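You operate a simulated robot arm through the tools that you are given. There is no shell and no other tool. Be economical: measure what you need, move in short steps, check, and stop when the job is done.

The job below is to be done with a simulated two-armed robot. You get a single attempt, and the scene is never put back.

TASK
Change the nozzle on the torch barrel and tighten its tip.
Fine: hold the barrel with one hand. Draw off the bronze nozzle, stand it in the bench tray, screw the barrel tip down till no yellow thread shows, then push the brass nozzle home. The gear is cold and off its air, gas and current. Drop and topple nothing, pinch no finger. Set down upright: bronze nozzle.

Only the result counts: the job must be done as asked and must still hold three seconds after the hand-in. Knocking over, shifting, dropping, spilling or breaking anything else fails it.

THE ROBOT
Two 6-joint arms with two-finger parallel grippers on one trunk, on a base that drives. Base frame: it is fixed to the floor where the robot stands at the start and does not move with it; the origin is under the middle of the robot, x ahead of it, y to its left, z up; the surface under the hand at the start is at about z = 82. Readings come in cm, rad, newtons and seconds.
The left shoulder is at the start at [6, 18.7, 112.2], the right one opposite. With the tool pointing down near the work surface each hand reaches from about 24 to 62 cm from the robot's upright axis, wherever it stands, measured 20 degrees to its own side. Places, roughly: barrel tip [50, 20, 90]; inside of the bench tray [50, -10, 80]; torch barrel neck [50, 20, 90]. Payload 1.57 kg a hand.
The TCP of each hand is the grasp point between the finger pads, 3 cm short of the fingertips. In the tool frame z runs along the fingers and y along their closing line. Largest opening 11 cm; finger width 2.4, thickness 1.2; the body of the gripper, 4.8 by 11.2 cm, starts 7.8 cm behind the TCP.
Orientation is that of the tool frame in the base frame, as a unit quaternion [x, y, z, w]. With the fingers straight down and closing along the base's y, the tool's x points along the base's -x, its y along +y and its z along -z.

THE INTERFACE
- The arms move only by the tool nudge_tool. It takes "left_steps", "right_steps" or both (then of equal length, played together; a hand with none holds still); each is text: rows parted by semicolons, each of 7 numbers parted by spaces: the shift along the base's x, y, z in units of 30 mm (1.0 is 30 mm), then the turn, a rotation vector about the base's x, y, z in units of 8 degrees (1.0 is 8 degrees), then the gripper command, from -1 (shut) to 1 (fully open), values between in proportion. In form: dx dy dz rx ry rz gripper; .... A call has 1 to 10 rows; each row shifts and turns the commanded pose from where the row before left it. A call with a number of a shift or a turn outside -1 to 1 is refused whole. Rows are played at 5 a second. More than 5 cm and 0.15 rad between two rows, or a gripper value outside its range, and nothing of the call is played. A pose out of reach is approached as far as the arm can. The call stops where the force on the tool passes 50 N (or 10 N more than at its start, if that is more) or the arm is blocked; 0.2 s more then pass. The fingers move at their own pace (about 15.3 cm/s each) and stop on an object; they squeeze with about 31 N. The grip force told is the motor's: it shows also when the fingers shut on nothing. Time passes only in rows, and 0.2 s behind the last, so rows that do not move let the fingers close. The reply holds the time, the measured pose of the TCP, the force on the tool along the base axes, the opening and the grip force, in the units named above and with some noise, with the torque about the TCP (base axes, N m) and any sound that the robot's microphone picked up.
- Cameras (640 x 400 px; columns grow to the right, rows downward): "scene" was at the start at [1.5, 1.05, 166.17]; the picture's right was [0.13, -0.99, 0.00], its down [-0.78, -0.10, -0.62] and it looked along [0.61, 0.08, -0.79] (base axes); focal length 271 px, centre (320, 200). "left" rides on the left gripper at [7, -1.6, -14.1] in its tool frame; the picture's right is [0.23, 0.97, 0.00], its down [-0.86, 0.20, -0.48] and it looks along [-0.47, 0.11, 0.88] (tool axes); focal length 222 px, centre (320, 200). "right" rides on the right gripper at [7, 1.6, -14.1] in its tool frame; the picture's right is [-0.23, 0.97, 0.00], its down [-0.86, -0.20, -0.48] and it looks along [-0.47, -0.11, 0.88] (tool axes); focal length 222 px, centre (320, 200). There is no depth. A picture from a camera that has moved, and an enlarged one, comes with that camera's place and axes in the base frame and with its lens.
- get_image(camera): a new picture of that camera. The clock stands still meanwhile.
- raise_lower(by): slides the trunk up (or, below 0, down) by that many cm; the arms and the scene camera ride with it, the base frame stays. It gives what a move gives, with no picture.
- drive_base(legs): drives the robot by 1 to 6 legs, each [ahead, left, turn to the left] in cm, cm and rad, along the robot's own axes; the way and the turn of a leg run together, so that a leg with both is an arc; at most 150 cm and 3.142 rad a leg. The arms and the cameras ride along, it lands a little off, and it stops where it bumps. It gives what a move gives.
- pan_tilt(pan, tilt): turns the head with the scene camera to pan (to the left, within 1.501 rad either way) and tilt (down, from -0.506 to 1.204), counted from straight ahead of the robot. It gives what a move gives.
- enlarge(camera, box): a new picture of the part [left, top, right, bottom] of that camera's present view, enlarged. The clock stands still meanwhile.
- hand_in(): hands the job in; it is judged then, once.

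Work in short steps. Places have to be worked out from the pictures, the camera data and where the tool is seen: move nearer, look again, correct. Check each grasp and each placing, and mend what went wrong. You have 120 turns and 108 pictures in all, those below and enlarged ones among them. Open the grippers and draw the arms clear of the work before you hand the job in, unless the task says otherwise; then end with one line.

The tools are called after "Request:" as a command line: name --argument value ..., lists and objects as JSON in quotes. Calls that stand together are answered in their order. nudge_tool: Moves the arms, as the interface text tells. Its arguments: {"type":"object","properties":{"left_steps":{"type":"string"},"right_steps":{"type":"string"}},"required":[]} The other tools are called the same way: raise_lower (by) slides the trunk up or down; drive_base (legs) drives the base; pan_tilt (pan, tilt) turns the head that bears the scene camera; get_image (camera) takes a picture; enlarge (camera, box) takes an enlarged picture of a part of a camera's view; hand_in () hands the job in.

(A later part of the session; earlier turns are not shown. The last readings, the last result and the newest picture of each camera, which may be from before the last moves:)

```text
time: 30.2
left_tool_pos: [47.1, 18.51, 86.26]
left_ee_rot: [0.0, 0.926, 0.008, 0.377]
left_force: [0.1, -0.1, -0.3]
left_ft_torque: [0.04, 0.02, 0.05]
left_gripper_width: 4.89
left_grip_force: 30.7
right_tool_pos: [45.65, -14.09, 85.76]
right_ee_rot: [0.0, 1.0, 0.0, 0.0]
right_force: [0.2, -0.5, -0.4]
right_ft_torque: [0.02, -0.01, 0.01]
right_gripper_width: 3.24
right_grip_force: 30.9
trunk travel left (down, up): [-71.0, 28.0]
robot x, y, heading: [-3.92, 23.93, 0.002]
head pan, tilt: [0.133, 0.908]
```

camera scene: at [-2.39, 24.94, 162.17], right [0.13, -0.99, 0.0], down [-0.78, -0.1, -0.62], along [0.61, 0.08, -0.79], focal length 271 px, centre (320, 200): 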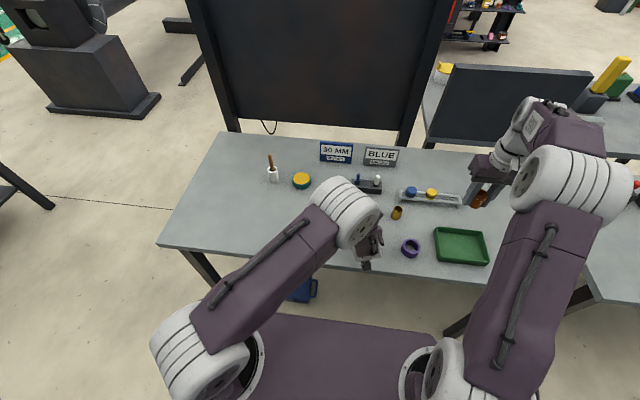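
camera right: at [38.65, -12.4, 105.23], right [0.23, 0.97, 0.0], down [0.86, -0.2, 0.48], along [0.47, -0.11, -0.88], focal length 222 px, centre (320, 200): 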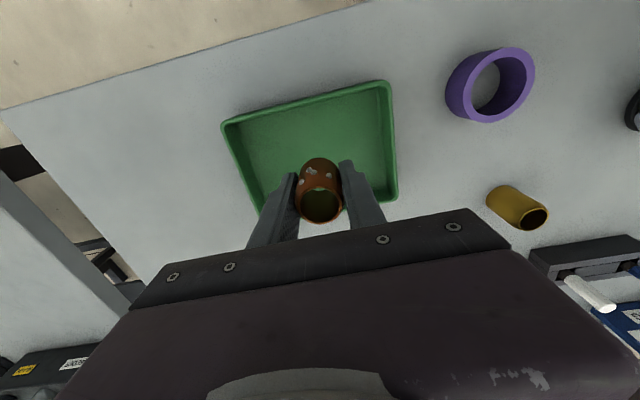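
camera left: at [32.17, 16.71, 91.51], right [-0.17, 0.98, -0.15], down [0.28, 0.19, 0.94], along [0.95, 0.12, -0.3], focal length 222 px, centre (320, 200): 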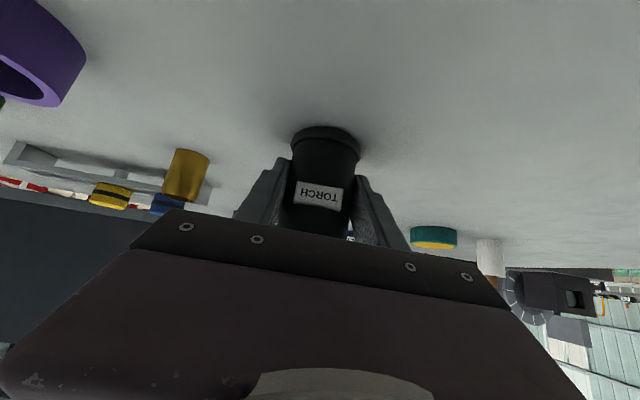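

Request:
nudge_tool --right_steps "0 0 -0.05 0 0 0 -1;0 0 -0.05 0 0 0 -1"

Request:
enlarge --camera "right" --box '[224, 120, 416, 240]'

```text
time: 30.8
left_tool_pos: [47.02, 18.57, 86.26]
left_ee_rot: [0.001, 0.926, 0.007, 0.377]
left_force: [0.6, -0.1, -0.2]
left_ft_torque: [0.01, -0.02, 0.0]
left_gripper_width: 4.88
left_grip_force: 31.0
right_tool_pos: [45.7, -14.2, 85.54]
right_ee_rot: [0.0, 1.0, 0.0, 0.0]
right_force: [0.3, -0.2, -0.8]
right_ft_torque: [0.02, 0.0, -0.01]
right_gripper_width: 3.25
right_grip_force: 30.6
trunk travel left (down, up): [-71.0, 28.0]
robot x, y, heading: [-3.73, 24.33, 0.005]
head pan, tilt: [0.133, 0.908]
```

```text
3.33 times, centred on (320, 180) of right
camera zoom: at [38.66, -12.37, 99.52], right [0.23, 0.97, 0.0], down [0.86, -0.2, 0.48], along [0.47, -0.11, -0.88], focal length 740 px, centre (320, 267)
```

zoom: 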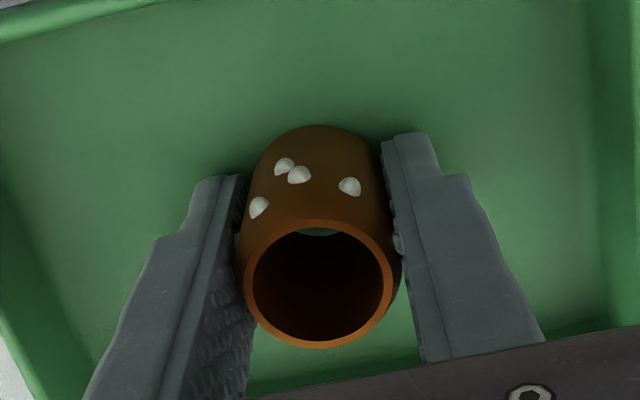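

Nozzle bottom is only ~3 mm below the fingertips, at z≈82.3; floor should be a few mm below. Continue in 1.5 mm steps.

Request:
nudge_tool --right_steps "0 0 -0.05 0 0 0 -1;0 0 -0.05 0 0 0 -1"

```text
time: 31.4
left_tool_pos: [46.9, 18.6, 86.42]
left_ee_rot: [0.001, 0.926, 0.006, 0.377]
left_force: [-0.2, 0.1, -0.2]
left_ft_torque: [-0.05, -0.01, -0.02]
left_gripper_width: 4.85
left_grip_force: 31.0
right_tool_pos: [45.64, -14.21, 85.4]
right_ee_rot: [0.0, 1.0, -0.001, 0.002]
right_force: [-0.7, -1.3, 15.9]
right_ft_torque: [0.29, 0.16, 0.08]
right_gripper_width: 3.26
right_grip_force: 30.3
trunk travel left (down, up): [-71.0, 28.0]
robot x, y, heading: [-4.01, 24.29, -0.001]
head pan, tilt: [0.133, 0.908]
```

Contact at 16 N. Ease up about 1 mm and open gently.

Request:
nudge_tool --right_steps "0 0 0.03 0 0 0 -1;0 0 0 0 0 0 -0.35;0 0 0 0 0 0 -0.1;0 0 0 0 0 0 0"

Request:
enlarge --camera "right" --box '[224, 120, 416, 240]'

```text
time: 32.4
left_tool_pos: [46.96, 18.32, 86.45]
left_ee_rot: [0.001, 0.926, 0.007, 0.378]
left_force: [0.7, -0.2, 0.1]
left_ft_torque: [0.0, -0.03, -0.02]
left_gripper_width: 4.89
left_grip_force: 31.2
right_tool_pos: [45.65, -14.52, 85.39]
right_ee_rot: [0.0, 1.0, -0.001, 0.003]
right_force: [3.5, -18.2, 22.6]
right_ft_torque: [-0.02, 0.15, 0.07]
right_gripper_width: 3.87
right_grip_force: 0.1
trunk travel left (down, up): [-71.0, 28.0]
robot x, y, heading: [-3.88, 23.9, 0.001]
head pan, tilt: [0.133, 0.908]
```

```text
3.33 times, centred on (320, 180) of right
camera zoom: at [38.56, -12.6, 99.45], right [0.23, 0.97, 0.0], down [0.85, -0.2, 0.48], along [0.47, -0.11, -0.88], focal length 740 px, centre (320, 267)
```

zoom: 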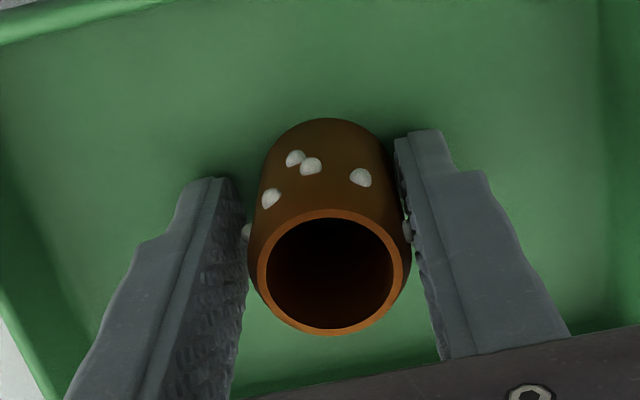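

The fingertips seem to be pressing on the tray floor (22 N), dragging as they open. Raise 2 mm to free them and let them open.

Request:
nudge_tool --right_steps "0 0 0.04 0 0 0 -0.3;0 0 0.04 0 0 0 -0.1;0 0 0.02 0 0 0 0;0 0 0 0 0 0 0"

Request:
enlarge --camera "right" --box '[224, 120, 416, 240]'

```text
time: 33.4
left_tool_pos: [47.01, 18.48, 86.2]
left_ee_rot: [0.0, 0.926, 0.008, 0.378]
left_force: [0.4, -0.3, 0.2]
left_ft_torque: [-0.02, -0.02, 0.01]
left_gripper_width: 4.88
left_grip_force: 31.3
right_tool_pos: [45.55, -14.02, 85.47]
right_ee_rot: [0.0, 1.0, 0.0, 0.0]
right_force: [-0.5, 0.4, -0.4]
right_ft_torque: [0.02, 0.02, -0.03]
right_gripper_width: 5.49
right_grip_force: 0.1
trunk travel left (down, up): [-71.0, 28.0]
robot x, y, heading: [-3.75, 24.02, -0.004]
head pan, tilt: [0.133, 0.908]
```

```text
3.33 times, centred on (320, 180) of right
camera zoom: at [38.62, -12.39, 99.54], right [0.23, 0.97, 0.0], down [0.86, -0.2, 0.48], along [0.46, -0.11, -0.88], focal length 740 px, centre (320, 267)
```

zoom: 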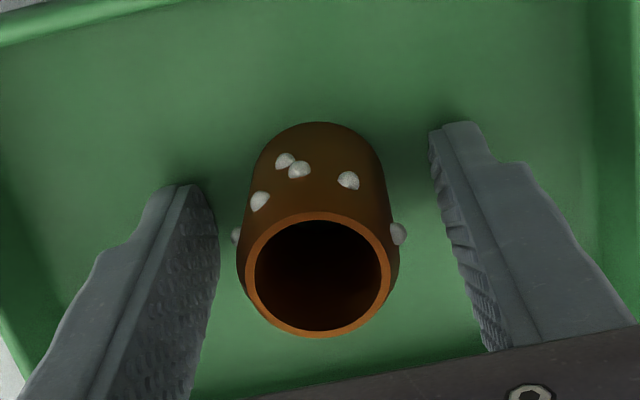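

Nozzle stands upright in the tray, fingers fully free. Lift straight up 18 cm.

Request:
nudge_tool --right_steps "0 0 0.3 0 0 0 0;0 0 0.6 0 0 0 0;0 0 0.8 0 0 0 0;0 0 1 0 0 0 0;0 0 1 0 0 0 0;0 0 1 0 0 0 0;0 0 1 0 0 0 0"

Request:
get_image --camera "right"

Request:
enlarge --camera "scene" --box '[400, 190, 528, 270]'

```text
time: 35.0
left_tool_pos: [47.06, 18.61, 86.28]
left_ee_rot: [0.001, 0.926, 0.006, 0.378]
left_force: [1.1, -0.1, 0.3]
left_ft_torque: [-0.02, -0.02, 0.02]
left_gripper_width: 4.88
left_grip_force: 31.1
right_tool_pos: [45.56, -14.09, 102.78]
right_ee_rot: [0.001, 1.0, 0.0, 0.0]
right_force: [0.1, 0.5, 0.5]
right_ft_torque: [0.03, 0.0, 0.0]
right_gripper_width: 5.52
right_grip_force: 0.0
trunk travel left (down, up): [-71.0, 28.0]
robot x, y, heading: [-3.89, 23.77, -0.002]
head pan, tilt: [0.133, 0.908]
```

```text
70 pictures are left
camera right: at [38.61, -12.34, 116.8], right [0.23, 0.97, 0.0], down [0.86, -0.2, 0.48], along [0.47, -0.11, -0.88], focal length 222 px, centre (320, 200)
```

right: 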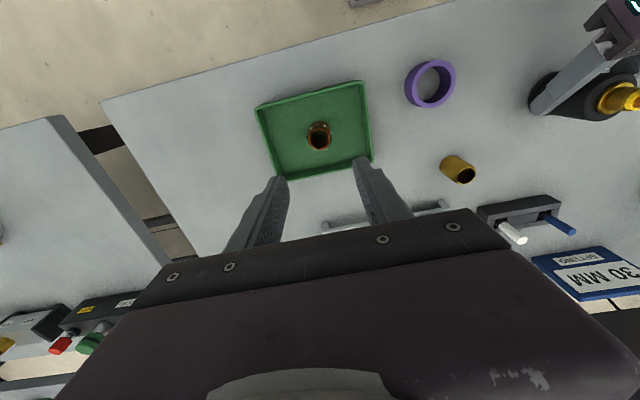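

```text
5.00 times, centred on (464, 230) of scene
camera zoom: at [-2.48, 25.07, 162.17], right [0.13, -0.99, 0.0], down [-0.78, -0.1, -0.62], along [0.61, 0.08, -0.79], focal length 1355 px, centre (-400, 50)
```

zoom: 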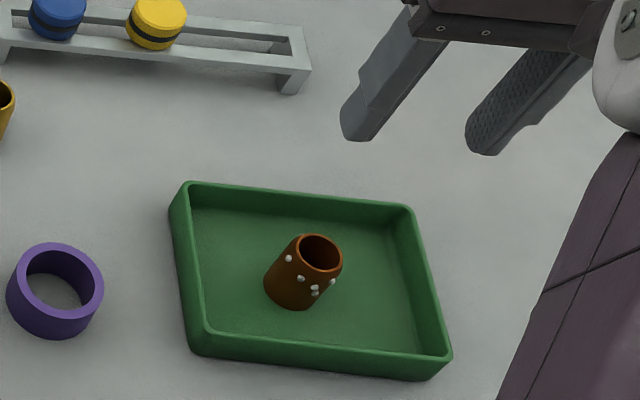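

Bronze nozzle stands upright in the tray. Now carry the empty right hand back toward the barrel, stopping ~10 cm short in y to view the tip from the side.

Request:
nudge_tool --right_steps "0.1 1 0.2 0 0 0 0;0.1 1 0 0 0 0 0;0.1 1 0 0 0 0 0;0.1 1 0 0 0 0 0;0.1 1 0 0 0 0 0;0.1 1 0 0 0 0 0;0.1 1 0 0 0 0 0;0.1 0.8 0 0 0 0 0"

Request:
get_image --camera "right"

```text
time: 36.8
left_tool_pos: [47.03, 18.55, 86.36]
left_ee_rot: [0.001, 0.926, 0.006, 0.377]
left_force: [-0.6, 0.6, 0.4]
left_ft_torque: [-0.02, 0.01, -0.01]
left_gripper_width: 4.89
left_grip_force: 30.6
right_tool_pos: [47.97, 9.31, 103.29]
right_ee_rot: [0.0, 1.0, 0.0, 0.0]
right_force: [0.2, 0.2, -0.2]
right_ft_torque: [-0.01, -0.06, 0.02]
right_gripper_width: 5.51
right_grip_force: 0.0
trunk travel left (down, up): [-71.0, 28.0]
robot x, y, heading: [-4.04, 24.16, 0.004]
head pan, tilt: [0.133, 0.908]
```

```text
68 pictures are left
camera right: at [41.04, 11.12, 117.39], right [0.23, 0.97, 0.0], down [0.86, -0.2, 0.48], along [0.47, -0.11, -0.88], focal length 222 px, centre (320, 200)
```

right: 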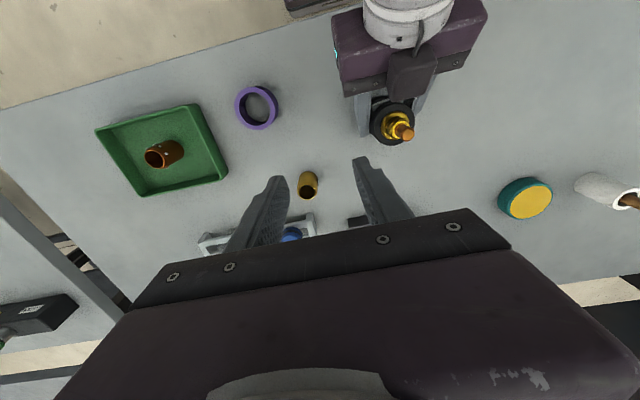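

Request:
enlarge --camera "right" --box '[352, 80, 448, 140]'

```text
6.67 times, centred on (400, 110) of right
camera zoom: at [41.04, 11.12, 117.39], right [0.23, 0.97, 0.0], down [0.86, -0.2, 0.48], along [0.47, -0.11, -0.88], focal length 1481 px, centre (-213, 800)
```

zoom: 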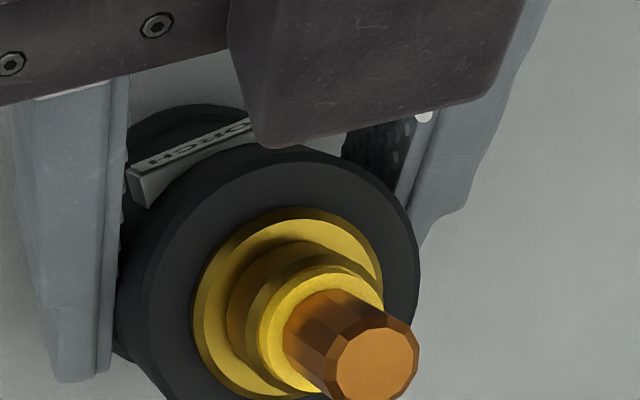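

Tip top is about (48, 18.6, 94.7), copper about 1.2 cm across. I'll lower the right hand (at y≈7.5) for a flatter view of the thread.

Request:
nudge_tool --right_steps "0 -0.6 -0.4 0 0 0 0;0 0 -0.8 0 0 0 0;0 0 -0.8 0 0 0 0;0 0 -0.7 0 0 0 0"

Request:
get_image --camera "right"

Request:
enlarge --camera "right" --box '[400, 60, 560, 160]'

```text
time: 37.8
left_tool_pos: [47.02, 18.43, 86.27]
left_ee_rot: [0.001, 0.926, 0.007, 0.376]
left_force: [0.3, -0.6, -0.3]
left_ft_torque: [0.0, -0.01, -0.02]
left_gripper_width: 4.9
left_grip_force: 30.9
right_tool_pos: [48.03, 7.36, 95.12]
right_ee_rot: [0.001, 1.0, 0.001, 0.0]
right_force: [0.5, 1.2, -0.6]
right_ft_torque: [0.02, 0.01, 0.01]
right_gripper_width: 5.48
right_grip_force: 0.1
trunk travel left (down, up): [-71.0, 28.0]
robot x, y, heading: [-4.03, 24.09, -0.001]
head pan, tilt: [0.133, 0.908]
```

```text
66 pictures are left
camera right: at [41.09, 9.14, 109.22], right [0.23, 0.97, 0.0], down [0.86, -0.2, 0.48], along [0.47, -0.11, -0.88], focal length 222 px, centre (320, 200)
```

right: 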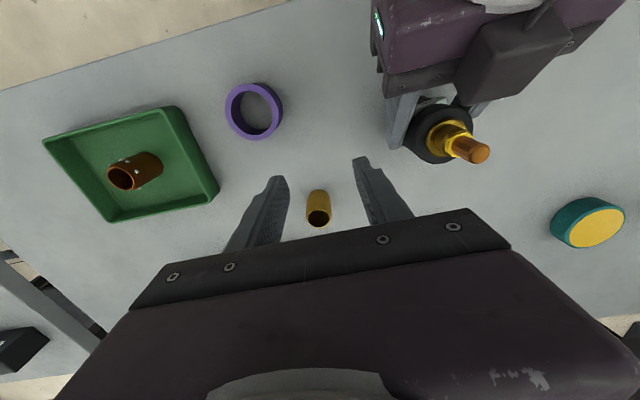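

```text
4.00 times, centred on (480, 110) of right
camera zoom: at [41.09, 9.14, 109.22], right [0.23, 0.97, 0.0], down [0.86, -0.2, 0.48], along [0.47, -0.11, -0.88], focal length 888 px, centre (-320, 560)
```

zoom: 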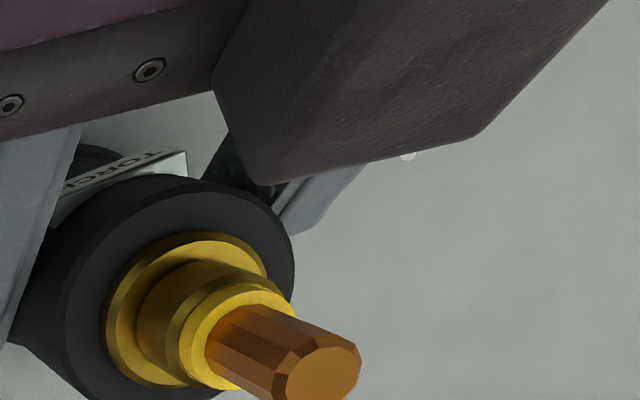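

Request:
enlarge --camera "right" --box '[420, 110, 500, 170]'

```text
6.67 times, centred on (460, 140) of right
camera zoom: at [41.09, 9.14, 109.22], right [0.23, 0.97, 0.0], down [0.86, -0.2, 0.48], along [0.47, -0.11, -0.88], focal length 1481 px, centre (-613, 600)
```

zoom: 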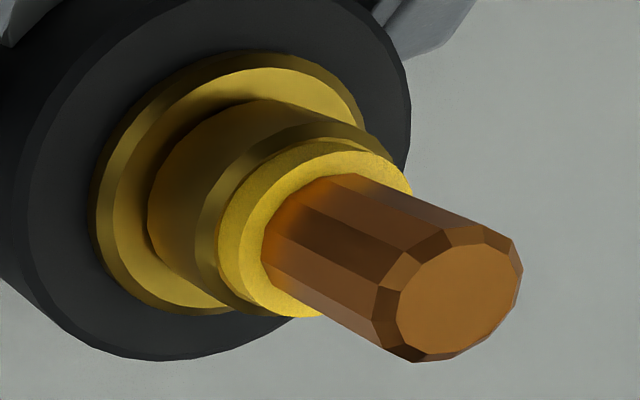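

I need a flatter view of the thread. I'll tilt the right hand 60° about x so its camera looks sideways at the tip, keeping the fingers ~9 cm from the barrel.

Request:
nudge_tool --right_steps "0.1 -0.05 0.2 0.94 0 0 0;0.1 0 0 0.94 0 0 0;0.1 0 0 0.94 0 0 0;0.1 0 0 0.94 0 0 0;0.1 0 0 0.94 0 0 0;0.1 0 0 0.94 0 0 0;0 0 0 0.94 0 0 0;0 0 0 0.94 0 0 0"

Request:
get_image --camera "right"

```text
time: 39.6
left_tool_pos: [46.96, 18.46, 86.27]
left_ee_rot: [0.001, 0.926, 0.007, 0.377]
left_force: [-0.4, -0.5, -0.1]
left_ft_torque: [-0.02, -0.01, -0.02]
left_gripper_width: 4.9
left_grip_force: 30.7
right_tool_pos: [49.91, 7.15, 95.72]
right_ee_rot: [0.0, 0.865, 0.502, 0.0]
right_force: [-0.7, 0.4, -0.2]
right_ft_torque: [0.04, 0.04, 0.0]
right_gripper_width: 5.5
right_grip_force: 0.0
trunk travel left (down, up): [-71.0, 28.0]
robot x, y, heading: [-3.73, 24.41, 0.001]
head pan, tilt: [0.133, 0.908]
```

```text
63 pictures are left
camera right: at [42.89, -4.1, 104.07], right [0.23, 0.48, 0.85], down [0.86, -0.51, 0.06], along [0.47, 0.71, -0.53], focal length 222 px, centre (320, 200)
```

right: 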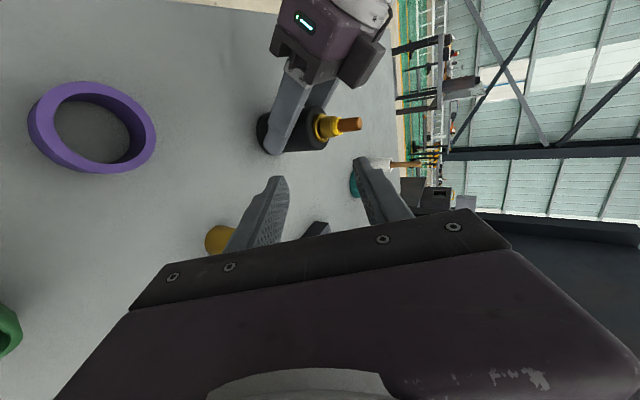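

Request:
enlarge --camera "right" --box '[304, 100, 368, 150]'

Request:
enlarge --camera "right" --box '[250, 20, 410, 160]'

```text
8.00 times, centred on (336, 125) of right
camera zoom: at [42.89, -4.1, 104.07], right [0.23, 0.48, 0.85], down [0.86, -0.51, 0.06], along [0.47, 0.71, -0.53], focal length 1777 px, centre (192, 800)
```

zoom: 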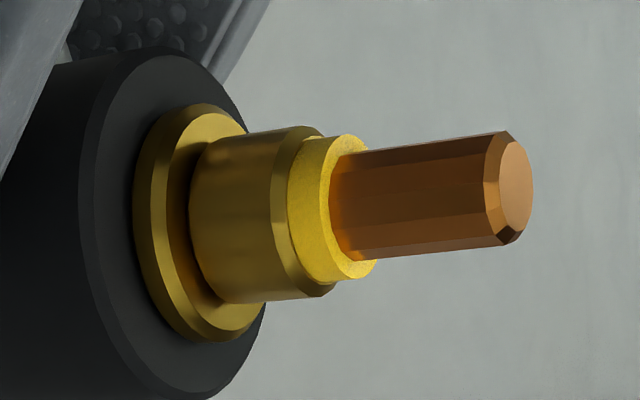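

```text
2.86 times, centred on (330, 90) of right
camera zoom: at [42.89, -4.1, 104.07], right [0.23, 0.48, 0.85], down [0.86, -0.51, 0.06], along [0.47, 0.71, -0.53], focal length 635 px, centre (291, 514)
```

zoom: 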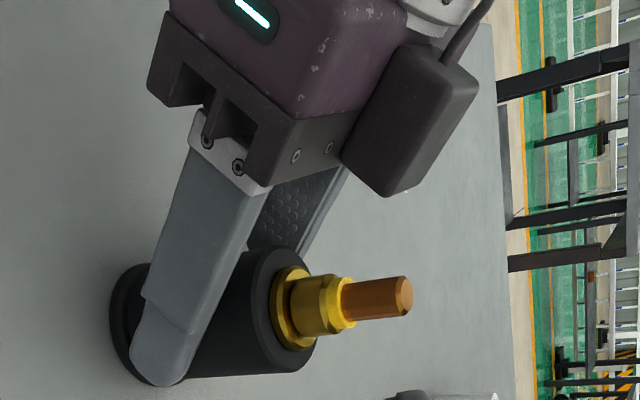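

The bright-yellow thread shows about 0.8 cm between holder and tip. Tip axis is (47.87, 18.5), copper z≈92.4–94.9. Return the right hand to vertical, rising, and go above the tip.

Request:
nudge_tool --right_steps "-0.1 0 0.6 -0.94 0 0 0;-0.1 0 0.6 -0.94 0 0 0;-0.1 0 0.6 -0.94 0 0 0;-0.1 0 0.5 -0.94 0 0 0;-0.1 0.9 0.5 -0.94 0 0 0;-0.1 0.95 0.3 -0.94 0 0 0;-0.08 0.95 0 -0.94 0 0 0;0 0.98 0 -0.94 0 0 -0.3;0 0 0 0 0 0 -0.4"

Request:
get_image --camera "right"

```text
time: 41.6
left_tool_pos: [46.96, 18.37, 86.35]
left_ee_rot: [0.001, 0.926, 0.007, 0.377]
left_force: [-0.4, -0.1, 0.3]
left_ft_torque: [0.01, 0.0, 0.01]
left_gripper_width: 4.85
left_grip_force: 31.6
right_tool_pos: [47.77, 18.62, 105.04]
right_ee_rot: [0.0, 1.0, -0.001, 0.0]
right_force: [0.3, 0.2, -0.2]
right_ft_torque: [0.03, 0.01, 0.0]
right_gripper_width: 3.3
right_grip_force: 0.0
trunk travel left (down, up): [-71.0, 28.0]
robot x, y, heading: [-3.89, 23.96, -0.002]
head pan, tilt: [0.133, 0.908]
```

```text
60 pictures are left
camera right: at [40.82, 20.39, 119.1], right [0.23, 0.97, 0.0], down [0.85, -0.2, 0.48], along [0.47, -0.11, -0.88], focal length 222 px, centre (320, 200)
```

right: 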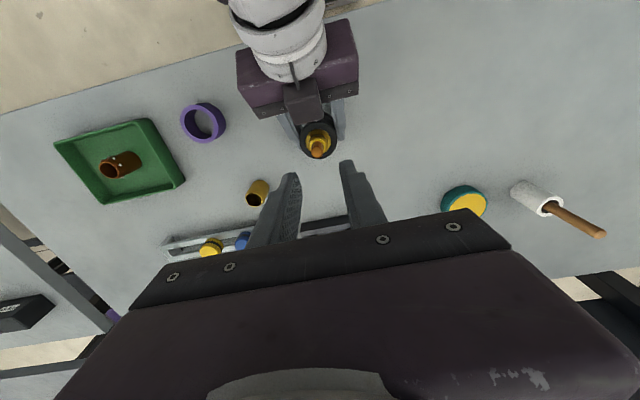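

Aligned over the tip. Pre-rotate the hand +72° at this height so I have a full clockwise stroke.

Request:
nudge_tool --right_steps "0 0 0 0 0 1 -0.4;0 0 0 0 0 1 -0.4;0 0 0 0 0 1 -0.4;0 0 0 0 0 1 -0.4;0 0 0 0 0 1 -0.4;0 0 0 0 0 1 -0.4;0 0 0 0 0 1 -0.4;0 0 0 0 0 1 -0.4;0 0 0 0 0 1 -0.4"

Request:
get_image --camera "right"

Request:
get_image --camera "scene"

```text
time: 43.6
left_tool_pos: [47.1, 18.46, 86.27]
left_ee_rot: [0.001, 0.926, 0.008, 0.377]
left_force: [0.0, -0.1, -0.3]
left_ft_torque: [0.01, 0.01, -0.01]
left_gripper_width: 4.88
left_grip_force: 30.6
right_tool_pos: [47.71, 18.72, 105.05]
right_ee_rot: [-0.589, 0.808, 0.0, 0.0]
right_force: [-0.1, -0.6, 0.6]
right_ft_torque: [0.0, 0.01, -0.01]
right_gripper_width: 3.3
right_grip_force: 0.0
trunk travel left (down, up): [-71.0, 28.0]
robot x, y, heading: [-3.82, 24.03, -0.001]
head pan, tilt: [0.133, 0.908]
```

```text
59 pictures are left
camera right: at [44.13, 12.65, 119.1], right [-0.86, 0.51, 0.0], down [0.45, 0.75, 0.48], along [0.25, 0.41, -0.88], focal length 222 px, centre (320, 200)
```

right: 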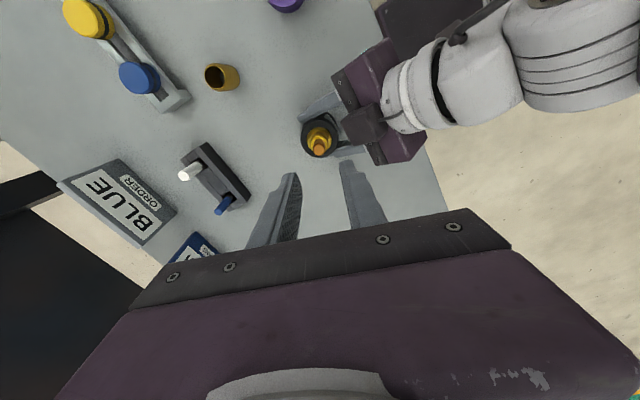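

```text
58 pictures are left
camera scene: at [-2.41, 25.03, 162.17], right [0.13, -0.99, 0.0], down [-0.78, -0.1, -0.62], along [0.61, 0.08, -0.79], focal length 271 px, centre (320, 200)
```

scene: 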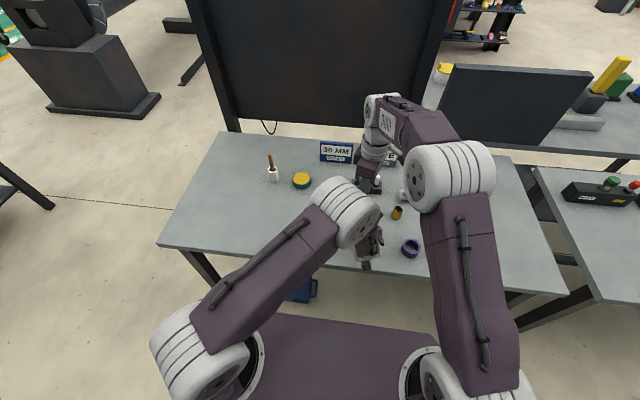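

At large yaw the right fingers would come within millimetres of the left gripper's block (edge x≈45.1). I'll re-seat the left grip 1 cm further back along its axis to gain clearance, and use ±36° strokes.

Request:
nudge_tool --left_steps "0 0 0 0 0 0 -0.02;0 0 0 0 0 0 0.05;-0.12 0 0.12 0 0 0 0.05;-0.12 0 0.12 0 0 0 0.05;0 0 0 0 0 0 -0.3;0 0 0 0 0 0 -1;0 0 0 0 0 0 -1" --right_steps "0 0 0 0 0 -0.6 -0.6;0 0 0 0 0 -0.6 -0.6;0 0 0 0 0 -0.6 -0.6;0 0 0 0 0 -0.7 -0.6;0 0 0 0 0 -0.7 -0.6;0 0 0 0 0 -0.7 -0.6;0 0 0 0 0 -0.6 -0.6"

Request:
get_image --camera "right"

Request:
get_image --camera "left"

```text
time: 45.2
left_tool_pos: [46.4, 18.62, 87.22]
left_ee_rot: [0.0, 0.926, 0.006, 0.378]
left_force: [-0.2, 0.1, 1.6]
left_ft_torque: [-0.09, -0.03, -0.01]
left_gripper_width: 4.86
left_grip_force: 30.7
right_tool_pos: [47.8, 18.63, 105.05]
right_ee_rot: [-0.309, 0.951, 0.0, 0.0]
right_force: [-0.3, 0.0, -0.6]
right_ft_torque: [-0.01, -0.03, 0.02]
right_gripper_width: 2.2
right_grip_force: 0.1
trunk travel left (down, up): [-71.0, 28.0]
robot x, y, heading: [-4.04, 23.79, -0.001]
head pan, tilt: [0.133, 0.908]
```

```text
57 pictures are left
camera right: at [41.16, 16.06, 119.12], right [-0.39, 0.92, 0.0], down [0.81, 0.34, 0.48], along [0.44, 0.18, -0.88], focal length 222 px, centre (320, 200)
```

right: 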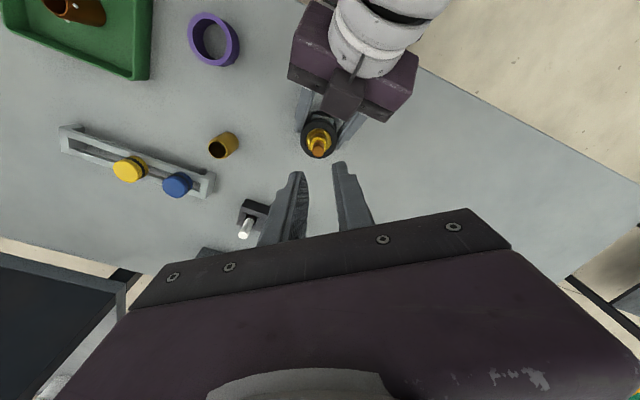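

```text
56 pictures are left
camera left: at [31.42, 16.7, 92.31], right [-0.17, 0.98, -0.15], down [0.28, 0.19, 0.94], along [0.95, 0.12, -0.3], focal length 222 px, centre (320, 200)
```

left: 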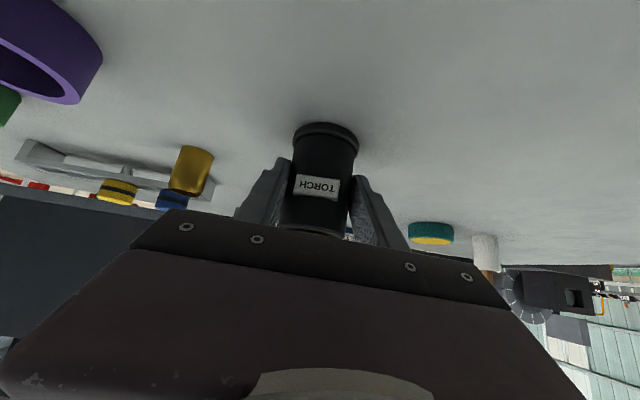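

Re-gripped. Enlarge to check the tip's axis against the hand before descending.

Request:
enlarge --camera "right" --box '[272, 110, 368, 170]'

```text
6.67 times, centred on (320, 140) of right
camera zoom: at [41.16, 16.06, 119.12], right [-0.39, 0.92, 0.0], down [0.81, 0.34, 0.48], along [0.44, 0.18, -0.88], focal length 1481 px, centre (320, 600)
```

zoom: 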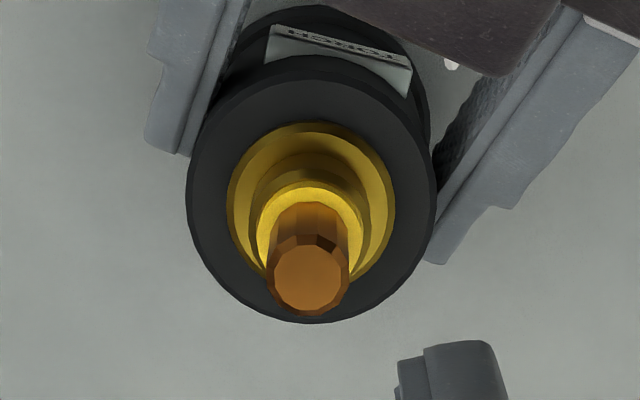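

Tip centre (47.76, 18.50); the hand is at (47.80, 18.63). Descend to TCP z≈95.7 with a 1 mm y correction.

Request:
nudge_tool --right_steps "0 -0.04 -0.8 0 0 0 -0.6;0 0 -0.8 0 0 0 -0.6;0 0 -0.8 0 0 0 -0.6;0 0 -0.5 0 0 0 -0.6;0 0 -0.2 0 0 0 -0.6"

Request:
enlarge --camera "right" --box '[240, 120, 400, 220]'

```text
time: 46.4
left_tool_pos: [46.19, 18.4, 87.09]
left_ee_rot: [0.0, 0.926, 0.008, 0.378]
left_force: [0.5, -0.3, 2.3]
left_ft_torque: [-0.12, 0.01, -0.06]
left_gripper_width: 4.88
left_grip_force: 31.2
right_tool_pos: [47.69, 18.57, 95.77]
right_ee_rot: [-0.309, 0.951, 0.0, 0.0]
right_force: [0.1, -1.2, -0.4]
right_ft_torque: [0.02, 0.0, 0.02]
right_gripper_width: 2.23
right_grip_force: 0.0
trunk travel left (down, up): [-71.0, 28.0]
robot x, y, heading: [-3.87, 24.24, -0.001]
head pan, tilt: [0.133, 0.908]
```

```text
4.00 times, centred on (320, 170) of right
camera zoom: at [41.13, 15.93, 109.82], right [-0.39, 0.92, 0.0], down [0.81, 0.34, 0.48], along [0.44, 0.19, -0.88], focal length 888 px, centre (320, 320)
```

zoom: 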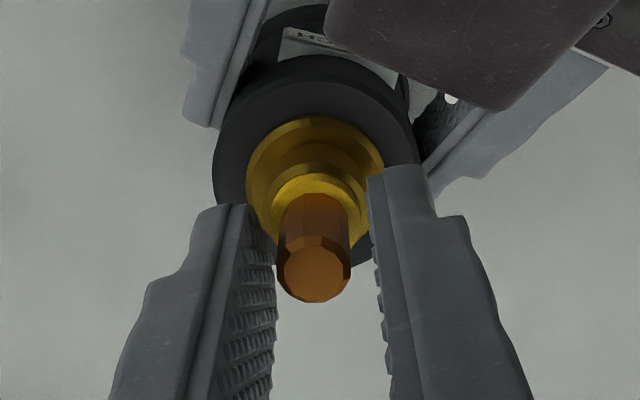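

Tip is between the pads, about 1 mm off centre. Correct, close, and make the first clockwise stroke of 72°.

Request:
nudge_tool --right_steps "0.01 -0.03 0 0 0 0 -1;0 0 0 0 0 -1 -1;0 0 0 0 0 -1 -1;0 0 0 0 0 -1 -1;0 0 0 0 0 -1 -1;0 0 0 0 0 -1 -1;0 0 0 0 0 -1 -1;0 0 0 0 0 -1 -1;0 0 0 0 0 -1 -1;0 0 0 0 0 -1 -1"

Request:
enlarge --camera "right" --box '[240, 120, 400, 220]'

```text
time: 48.6
left_tool_pos: [46.28, 18.56, 87.16]
left_ee_rot: [0.001, 0.926, 0.006, 0.378]
left_force: [-1.8, -0.6, 6.6]
left_ft_torque: [-0.48, -0.05, -0.02]
left_gripper_width: 4.85
left_grip_force: 30.7
right_tool_pos: [47.79, 18.44, 95.77]
right_ee_rot: [0.311, 0.951, 0.0, 0.0]
right_force: [1.5, 1.6, -3.7]
right_ft_torque: [0.49, -0.08, -0.02]
right_gripper_width: 1.29
right_grip_force: 29.7
trunk travel left (down, up): [-71.0, 28.0]
robot x, y, heading: [-4.0, 24.06, 0.002]
head pan, tilt: [0.133, 0.908]
```

```text
4.00 times, centred on (320, 170) of right
camera zoom: at [43.11, 24.04, 109.83], right [0.76, 0.65, 0.0], down [0.57, -0.67, 0.48], along [0.31, -0.36, -0.88], focal length 888 px, centre (320, 320)
```

zoom: 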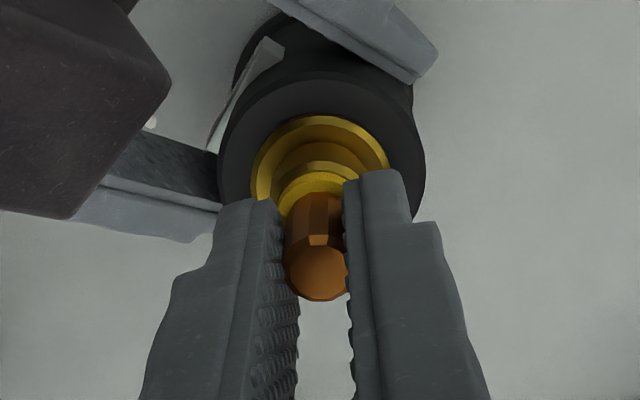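

Gripped at 1.29 cm and turned, with a slight downward pull consistent with the tip screwing down. Release, rotate back, and look.

Request:
nudge_tool --right_steps "0 0 0 0 0 0 -0.6;0 0 0 0 0 1 -0.6;0 0 0 0 0 1 -0.6;0 0 0 0 0 1 -0.6;0 0 0 0 0 1 -0.6;0 0 0 0 0 1 -0.6;0 0 0 0 0 1 -0.6;0 0 0 0 0 1 -0.6;0 0 0 0 0 1 -0.6;0 0 0 0 0 1 -0.6"

Request:
enlarge --camera "right" --box '[240, 120, 400, 220]'

```text
time: 50.8
left_tool_pos: [46.28, 18.55, 87.03]
left_ee_rot: [0.0, 0.926, 0.008, 0.378]
left_force: [0.3, -0.7, 3.5]
left_ft_torque: [-0.19, -0.03, 0.01]
left_gripper_width: 4.87
left_grip_force: 30.7
right_tool_pos: [47.81, 18.41, 95.79]
right_ee_rot: [-0.31, 0.951, 0.0, 0.0]
right_force: [0.4, -0.2, -0.3]
right_ft_torque: [0.0, 0.0, 0.01]
right_gripper_width: 2.2
right_grip_force: 0.0
trunk travel left (down, up): [-71.0, 28.0]
robot x, y, heading: [-3.96, 24.33, -0.004]
head pan, tilt: [0.133, 0.908]
```

```text
4.00 times, centred on (320, 170) of right
camera zoom: at [41.18, 15.79, 109.84], right [-0.39, 0.92, 0.0], down [0.81, 0.34, 0.48], along [0.44, 0.19, -0.88], focal length 888 px, centre (320, 320)
```

zoom: 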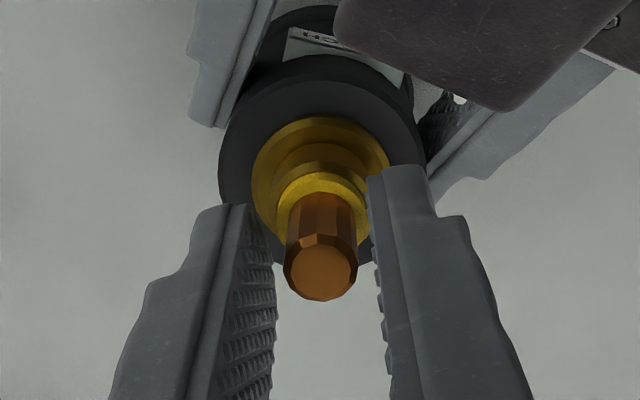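

Change is hard to see after 72°. Second stroke.

Request:
nudge_tool --right_steps "0 0 0 0 0 0 -1;0 0 -0.01 0 0 -1 -1;0 0 0 0 0 -1 -1;0 0 -0.01 0 0 -1 -1;0 0 0 0 0 -1 -1;0 0 -0.01 0 0 -1 -1;0 0 0 0 0 -1 -1;0 0 -0.01 0 0 -1 -1;0 0 0 0 0 -1 -1;0 0 0 0 0 -1 -1"

Request:
nudge_tool --right_steps "0 0 0 0 0 0 -0.6;0 0 0 0 0 1 -0.6;0 0 0 0 0 1 -0.6;0 0 0 0 0 1 -0.6;0 0 0 0 0 1 -0.6;0 0 0 0 0 1 -0.6;0 0 0 0 0 1 -0.6;0 0 0 0 0 1 -0.6;0 0 0 0 0 1 -0.6;0 0 0 0 0 1 -0.6"

Request:
enlarge --camera "right" --box '[240, 120, 400, 220]'

```text
time: 53.0
left_tool_pos: [46.2, 18.53, 87.13]
left_ee_rot: [0.0, 0.926, 0.007, 0.378]
left_force: [8.8, -1.4, -6.6]
left_ft_torque: [-0.53, 0.19, 0.03]
left_gripper_width: 4.84
left_grip_force: 31.4
right_tool_pos: [47.69, 18.39, 95.66]
right_ee_rot: [0.311, 0.95, 0.001, -0.001]
right_force: [-6.2, 0.8, 19.0]
right_ft_torque: [0.34, 0.3, 0.05]
right_gripper_width: 1.28
right_grip_force: 29.9
trunk travel left (down, up): [-71.0, 28.0]
robot x, y, heading: [-4.21, 23.81, -0.008]
head pan, tilt: [0.133, 0.908]
```

```text
time: 55.2
left_tool_pos: [46.19, 18.46, 87.07]
left_ee_rot: [0.0, 0.926, 0.008, 0.378]
left_force: [-2.4, 0.5, 2.6]
left_ft_torque: [-0.13, 0.05, -0.01]
left_gripper_width: 4.83
left_grip_force: 31.1
right_tool_pos: [47.83, 18.39, 95.51]
right_ee_rot: [-0.311, 0.95, 0.0, 0.0]
right_force: [0.4, -0.1, 0.0]
right_ft_torque: [0.02, -0.01, -0.01]
right_gripper_width: 2.2
right_grip_force: 0.0
trunk travel left (down, up): [-71.0, 28.0]
robot x, y, heading: [-4.01, 23.86, -0.001]
head pan, tilt: [0.133, 0.908]
```

```text
4.00 times, centred on (320, 170) of right
camera zoom: at [41.17, 15.8, 109.7], right [-0.39, 0.92, 0.0], down [0.81, 0.34, 0.48], along [0.44, 0.19, -0.88], focal length 888 px, centre (320, 320)
```

zoom: 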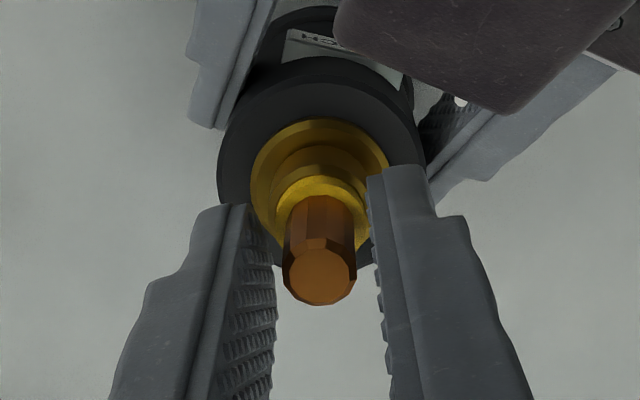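

Pushing down 1.2 mm gave 19 N, so the lead is less than that per stroke. I'll take the side view again to measure how far the thread has gone in.

Request:
nudge_tool --right_steps "0 0 0.9 0 0 0 -0.6;0 0 0.9 0 0 0 -0.6;0 -0.3 0.9 0 0 -0.5 -0.6;0 -0.5 0.4 0 0 -0.5 -0.6;0.1 -0.5 0 0 0 -0.5 -0.6;0.1 -0.5 0 0 0 -0.6 -0.6;0.1 -0.5 0 0 0 -0.6 -0.6;0.1 -0.5 0 0 0 -0.6 -0.6;0.1 -0.5 0 0 0 -0.6 -0.6;0.1 -0.5 0 0 0 -0.6 -0.6"

Request:
nudge_tool --right_steps "0 0 -0.4 0.94 0 0 -0.6;0 0 -0.4 0.94 0 0 -0.6;0 0 -0.4 0.94 0 0 -0.6;0 0 -0.4 0.94 0 0 -0.6;0 0 -0.4 0.94 0 0 -0.6;0 0 -0.4 0.94 0 0 -0.6;0 0 -0.4 0.94 0 0 -0.6;0 0 -0.3 0.94 0 0 -0.6"

Request:
enlarge --camera "right" --box '[304, 100, 368, 150]'

```text
time: 57.4
left_tool_pos: [46.31, 18.49, 87.18]
left_ee_rot: [0.0, 0.926, 0.007, 0.378]
left_force: [-0.1, 0.2, 3.7]
left_ft_torque: [-0.18, -0.06, 0.04]
left_gripper_width: 4.88
left_grip_force: 31.1
right_tool_pos: [49.48, 7.0, 104.92]
right_ee_rot: [0.001, 1.0, 0.0, -0.001]
right_force: [-0.3, -0.4, 0.5]
right_ft_torque: [0.02, 0.03, 0.0]
right_gripper_width: 2.19
right_grip_force: 0.0
trunk travel left (down, up): [-71.0, 28.0]
robot x, y, heading: [-3.94, 23.86, -0.002]
head pan, tilt: [0.133, 0.908]
```

```text
time: 59.2
left_tool_pos: [46.27, 18.49, 87.14]
left_ee_rot: [0.0, 0.926, 0.007, 0.377]
left_force: [-0.6, 0.8, 3.7]
left_ft_torque: [-0.13, -0.05, 0.02]
left_gripper_width: 4.86
left_grip_force: 31.0
right_tool_pos: [49.57, 6.76, 95.68]
right_ee_rot: [-0.001, 0.865, 0.503, 0.0]
right_force: [0.0, 0.1, -0.4]
right_ft_torque: [-0.01, 0.0, 0.0]
right_gripper_width: 2.18
right_grip_force: 0.0
trunk travel left (down, up): [-71.0, 28.0]
robot x, y, heading: [-3.74, 24.05, -0.001]
head pan, tilt: [0.133, 0.908]
```

```text
8.00 times, centred on (336, 125) of right
camera zoom: at [42.58, -4.35, 104.0], right [0.23, 0.48, 0.85], down [0.86, -0.51, 0.07], along [0.47, 0.71, -0.53], focal length 1777 px, centre (192, 800)
```

zoom: 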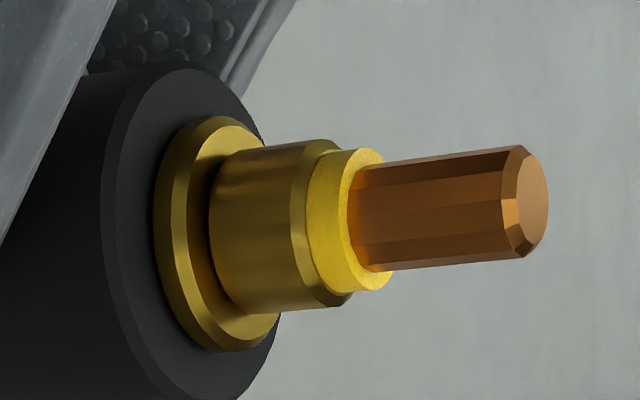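

The thread looks about unchanged within a millimetre. Zoom further for a precise baseline.

Request:
enlarge --camera "right" --box '[328, 108, 376, 138]'

```text
13.33 times, centred on (352, 123) of right
camera zoom: at [42.58, -4.35, 104.0], right [0.23, 0.48, 0.85], down [0.86, -0.51, 0.07], along [0.47, 0.71, -0.53], focal length 2962 px, centre (-107, 1227)
```

zoom: 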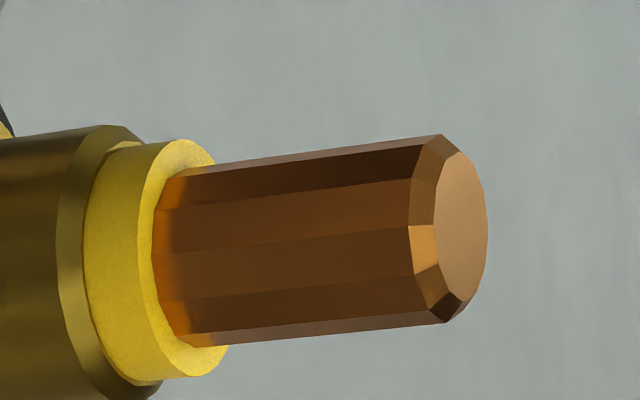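

Exposed thread ≈0.6 cm: unchanged within error, so the lead is small and I need many turns. Return above the tip at yaw +36° and descend, then chain strokes.

Request:
nudge_tool --right_steps "-0.1 0 0.6 -0.94 0 0 -0.6;-0.1 0 0.6 -0.94 0 0 -0.6;-0.1 0 0.6 -0.94 0 0 -0.6;-0.1 0 0.5 -0.94 0 0 -0.6;-0.1 0.98 0.5 -0.94 0 0 -0.6;-0.09 0.98 0.3 -0.94 0 0 -0.6;0 0.98 0 -0.94 0 0 -0.6;0 0.97 0 -0.94 0 0 -0.6;0 0 0 0 0 1 -0.6;0 0 0 0 0 1 -0.6"

Request:
nudge_tool --right_steps "0 0 0 0 0 0.9 -0.6;0 0 0 0 0 0.8 -0.6;0 0 0 0 0 0.8 -0.6;0 0 -0.5 0 0 0 -0.6;0 0 -0.5 0 0 0 -0.6"

Request:
enlarge --camera "right" --box '[240, 100, 400, 200]'

```text
time: 61.4
left_tool_pos: [46.3, 18.53, 87.09]
left_ee_rot: [0.001, 0.926, 0.006, 0.377]
left_force: [0.2, 0.0, 3.4]
left_ft_torque: [-0.13, -0.06, -0.04]
left_gripper_width: 4.83
left_grip_force: 30.9
right_tool_pos: [47.78, 18.72, 104.89]
right_ee_rot: [-0.14, 0.99, -0.001, 0.001]
right_force: [0.2, -0.2, 0.0]
right_ft_torque: [0.01, 0.0, 0.03]
right_gripper_width: 2.21
right_grip_force: 0.1
trunk travel left (down, up): [-71.0, 28.0]
robot x, y, heading: [-3.96, 24.18, 0.003]
head pan, tilt: [0.133, 0.908]
```

```text
time: 62.6
left_tool_pos: [46.37, 18.52, 87.14]
left_ee_rot: [0.001, 0.926, 0.006, 0.379]
left_force: [-0.3, 0.7, 3.8]
left_ft_torque: [-0.09, 0.02, -0.05]
left_gripper_width: 4.88
left_grip_force: 31.3
right_tool_pos: [47.63, 18.73, 101.85]
right_ee_rot: [-0.309, 0.951, 0.0, 0.0]
right_force: [0.4, -0.7, 0.9]
right_ft_torque: [0.0, -0.03, -0.02]
right_gripper_width: 2.18
right_grip_force: 0.0
trunk travel left (down, up): [-71.0, 28.0]
robot x, y, heading: [-4.04, 23.89, 0.001]
head pan, tilt: [0.133, 0.908]
```

```text
4.00 times, centred on (320, 150) of right
camera zoom: at [41.13, 16.17, 116.02], right [-0.39, 0.92, 0.0], down [0.81, 0.34, 0.48], along [0.44, 0.19, -0.88], focal length 888 px, centre (320, 400)
```

zoom: 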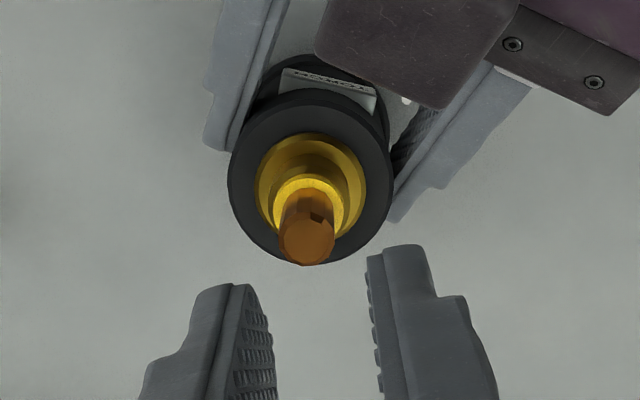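

Descend to grip height with a small y correction and check centring.

Request:
nudge_tool --right_steps "0.02 -0.04 -0.6 0 0 0 -0.6;0 0 -0.6 0 0 0 -0.6;0 0 -0.5 0 0 0 -0.6;0 0 -0.4 0 0 0 -0.6"

Request:
enlarge --camera "right" --box '[280, 140, 360, 200]'

```text
time: 63.6
left_tool_pos: [46.27, 18.5, 87.1]
left_ee_rot: [0.001, 0.926, 0.006, 0.378]
left_force: [-1.7, 0.8, 3.2]
left_ft_torque: [-0.08, 0.0, -0.03]
left_gripper_width: 4.85
left_grip_force: 30.8
right_tool_pos: [47.84, 18.74, 95.7]
right_ee_rot: [-0.31, 0.951, 0.0, 0.0]
right_force: [-0.6, -0.8, 0.9]
right_ft_torque: [-0.01, -0.01, 0.03]
right_gripper_width: 2.18
right_grip_force: 0.0
trunk travel left (down, up): [-71.0, 28.0]
robot x, y, heading: [-4.18, 24.13, 0.003]
head pan, tilt: [0.133, 0.908]
```

```text
6.67 times, centred on (320, 170) of right
camera zoom: at [41.23, 16.0, 109.75], right [-0.39, 0.92, 0.0], down [0.81, 0.34, 0.48], along [0.44, 0.19, -0.88], focal length 1481 px, centre (320, 400)
```

zoom: 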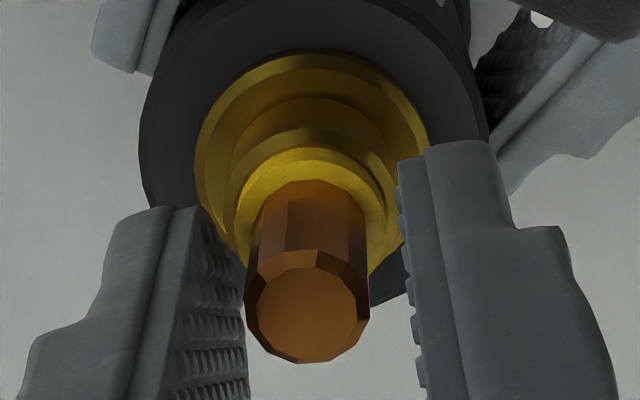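

Hand is ~2 mm too far in +y. Correct it and do three chained strokes, then look.

Request:
nudge_tool --right_steps "0.02 -0.065 0 0 0 0 -0.6;0 0 0 0 0 0 -1;0 0 0 0 0 -1 -1;0 0 0 0 0 -1 -1;0 0 0 0 0 -1 -1;0 0 0 0 0 -1 -1;0 0 0 0 0 -1 -1;0 0 0 0 0 -1 -1;0 0 0 0 0 -1 -1;0 0 0 0 0 -1 -1"

Request:
enlarge --camera "right" --box '[280, 140, 360, 200]'

Request:
nudge_tool --right_steps "0 0 0 0 0 0 -0.6;0 0 0 0 0 1 -0.6;0 0 0 0 0 1 -0.6;0 0 0 0 0 1 -0.6;0 0 0 0 0 1 -0.6;0 0 0 0 0 1 -0.6;0 0 0 0 0 1 -0.6;0 0 0 0 0 1 -0.6;0 0 0 0 0 1 -0.6"

Request:
enlarge --camera "right" --box '[280, 140, 360, 200]'

```text
time: 65.8
left_tool_pos: [46.24, 18.5, 87.16]
left_ee_rot: [0.0, 0.926, 0.007, 0.378]
left_force: [8.7, 2.3, -1.1]
left_ft_torque: [-0.78, 0.42, 0.08]
left_gripper_width: 4.85
left_grip_force: 31.0
right_tool_pos: [47.96, 18.37, 95.67]
right_ee_rot: [0.243, 0.97, 0.001, 0.0]
right_force: [-7.6, -4.2, 7.7]
right_ft_torque: [0.24, 0.28, 0.01]
right_gripper_width: 1.3
right_grip_force: 29.5
trunk travel left (down, up): [-71.0, 28.0]
robot x, y, heading: [-3.98, 24.21, 0.004]
head pan, tilt: [0.133, 0.908]
```

```text
6.67 times, centred on (320, 170) of right
camera zoom: at [42.53, 23.32, 109.71], right [0.66, 0.75, 0.0], down [0.66, -0.58, 0.48], along [0.36, -0.32, -0.88], focal length 1481 px, centre (320, 400)
```

zoom: 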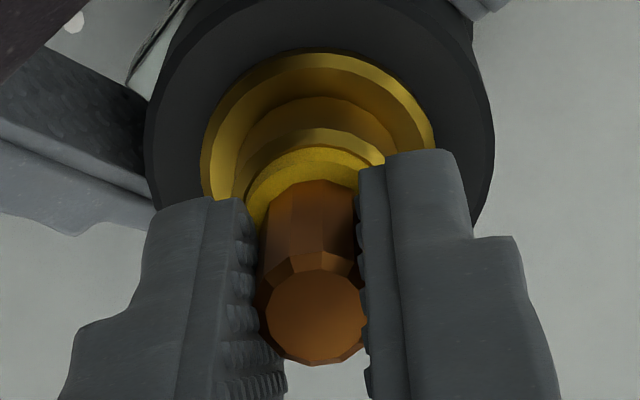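

```text
time: 67.8
left_tool_pos: [46.24, 18.47, 87.02]
left_ee_rot: [0.0, 0.926, 0.007, 0.378]
left_force: [-1.8, -1.9, 2.4]
left_ft_torque: [-0.14, 0.06, -0.05]
left_gripper_width: 4.83
left_grip_force: 30.8
right_tool_pos: [47.89, 18.39, 95.56]
right_ee_rot: [-0.311, 0.95, 0.0, 0.0]
right_force: [-0.5, -0.5, 0.1]
right_ft_torque: [0.0, 0.02, 0.01]
right_gripper_width: 2.19
right_grip_force: 0.0
trunk travel left (down, up): [-71.0, 28.0]
robot x, y, heading: [-3.69, 24.21, -0.0]
head pan, tilt: [0.133, 0.908]
```

```text
6.67 times, centred on (320, 170) of right
camera zoom: at [41.34, 15.79, 109.71], right [-0.39, 0.92, 0.0], down [0.81, 0.34, 0.48], along [0.44, 0.19, -0.88], focal length 1481 px, centre (320, 400)
```

zoom: 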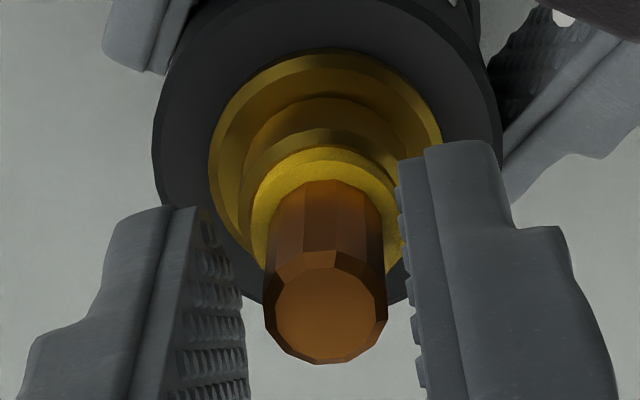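

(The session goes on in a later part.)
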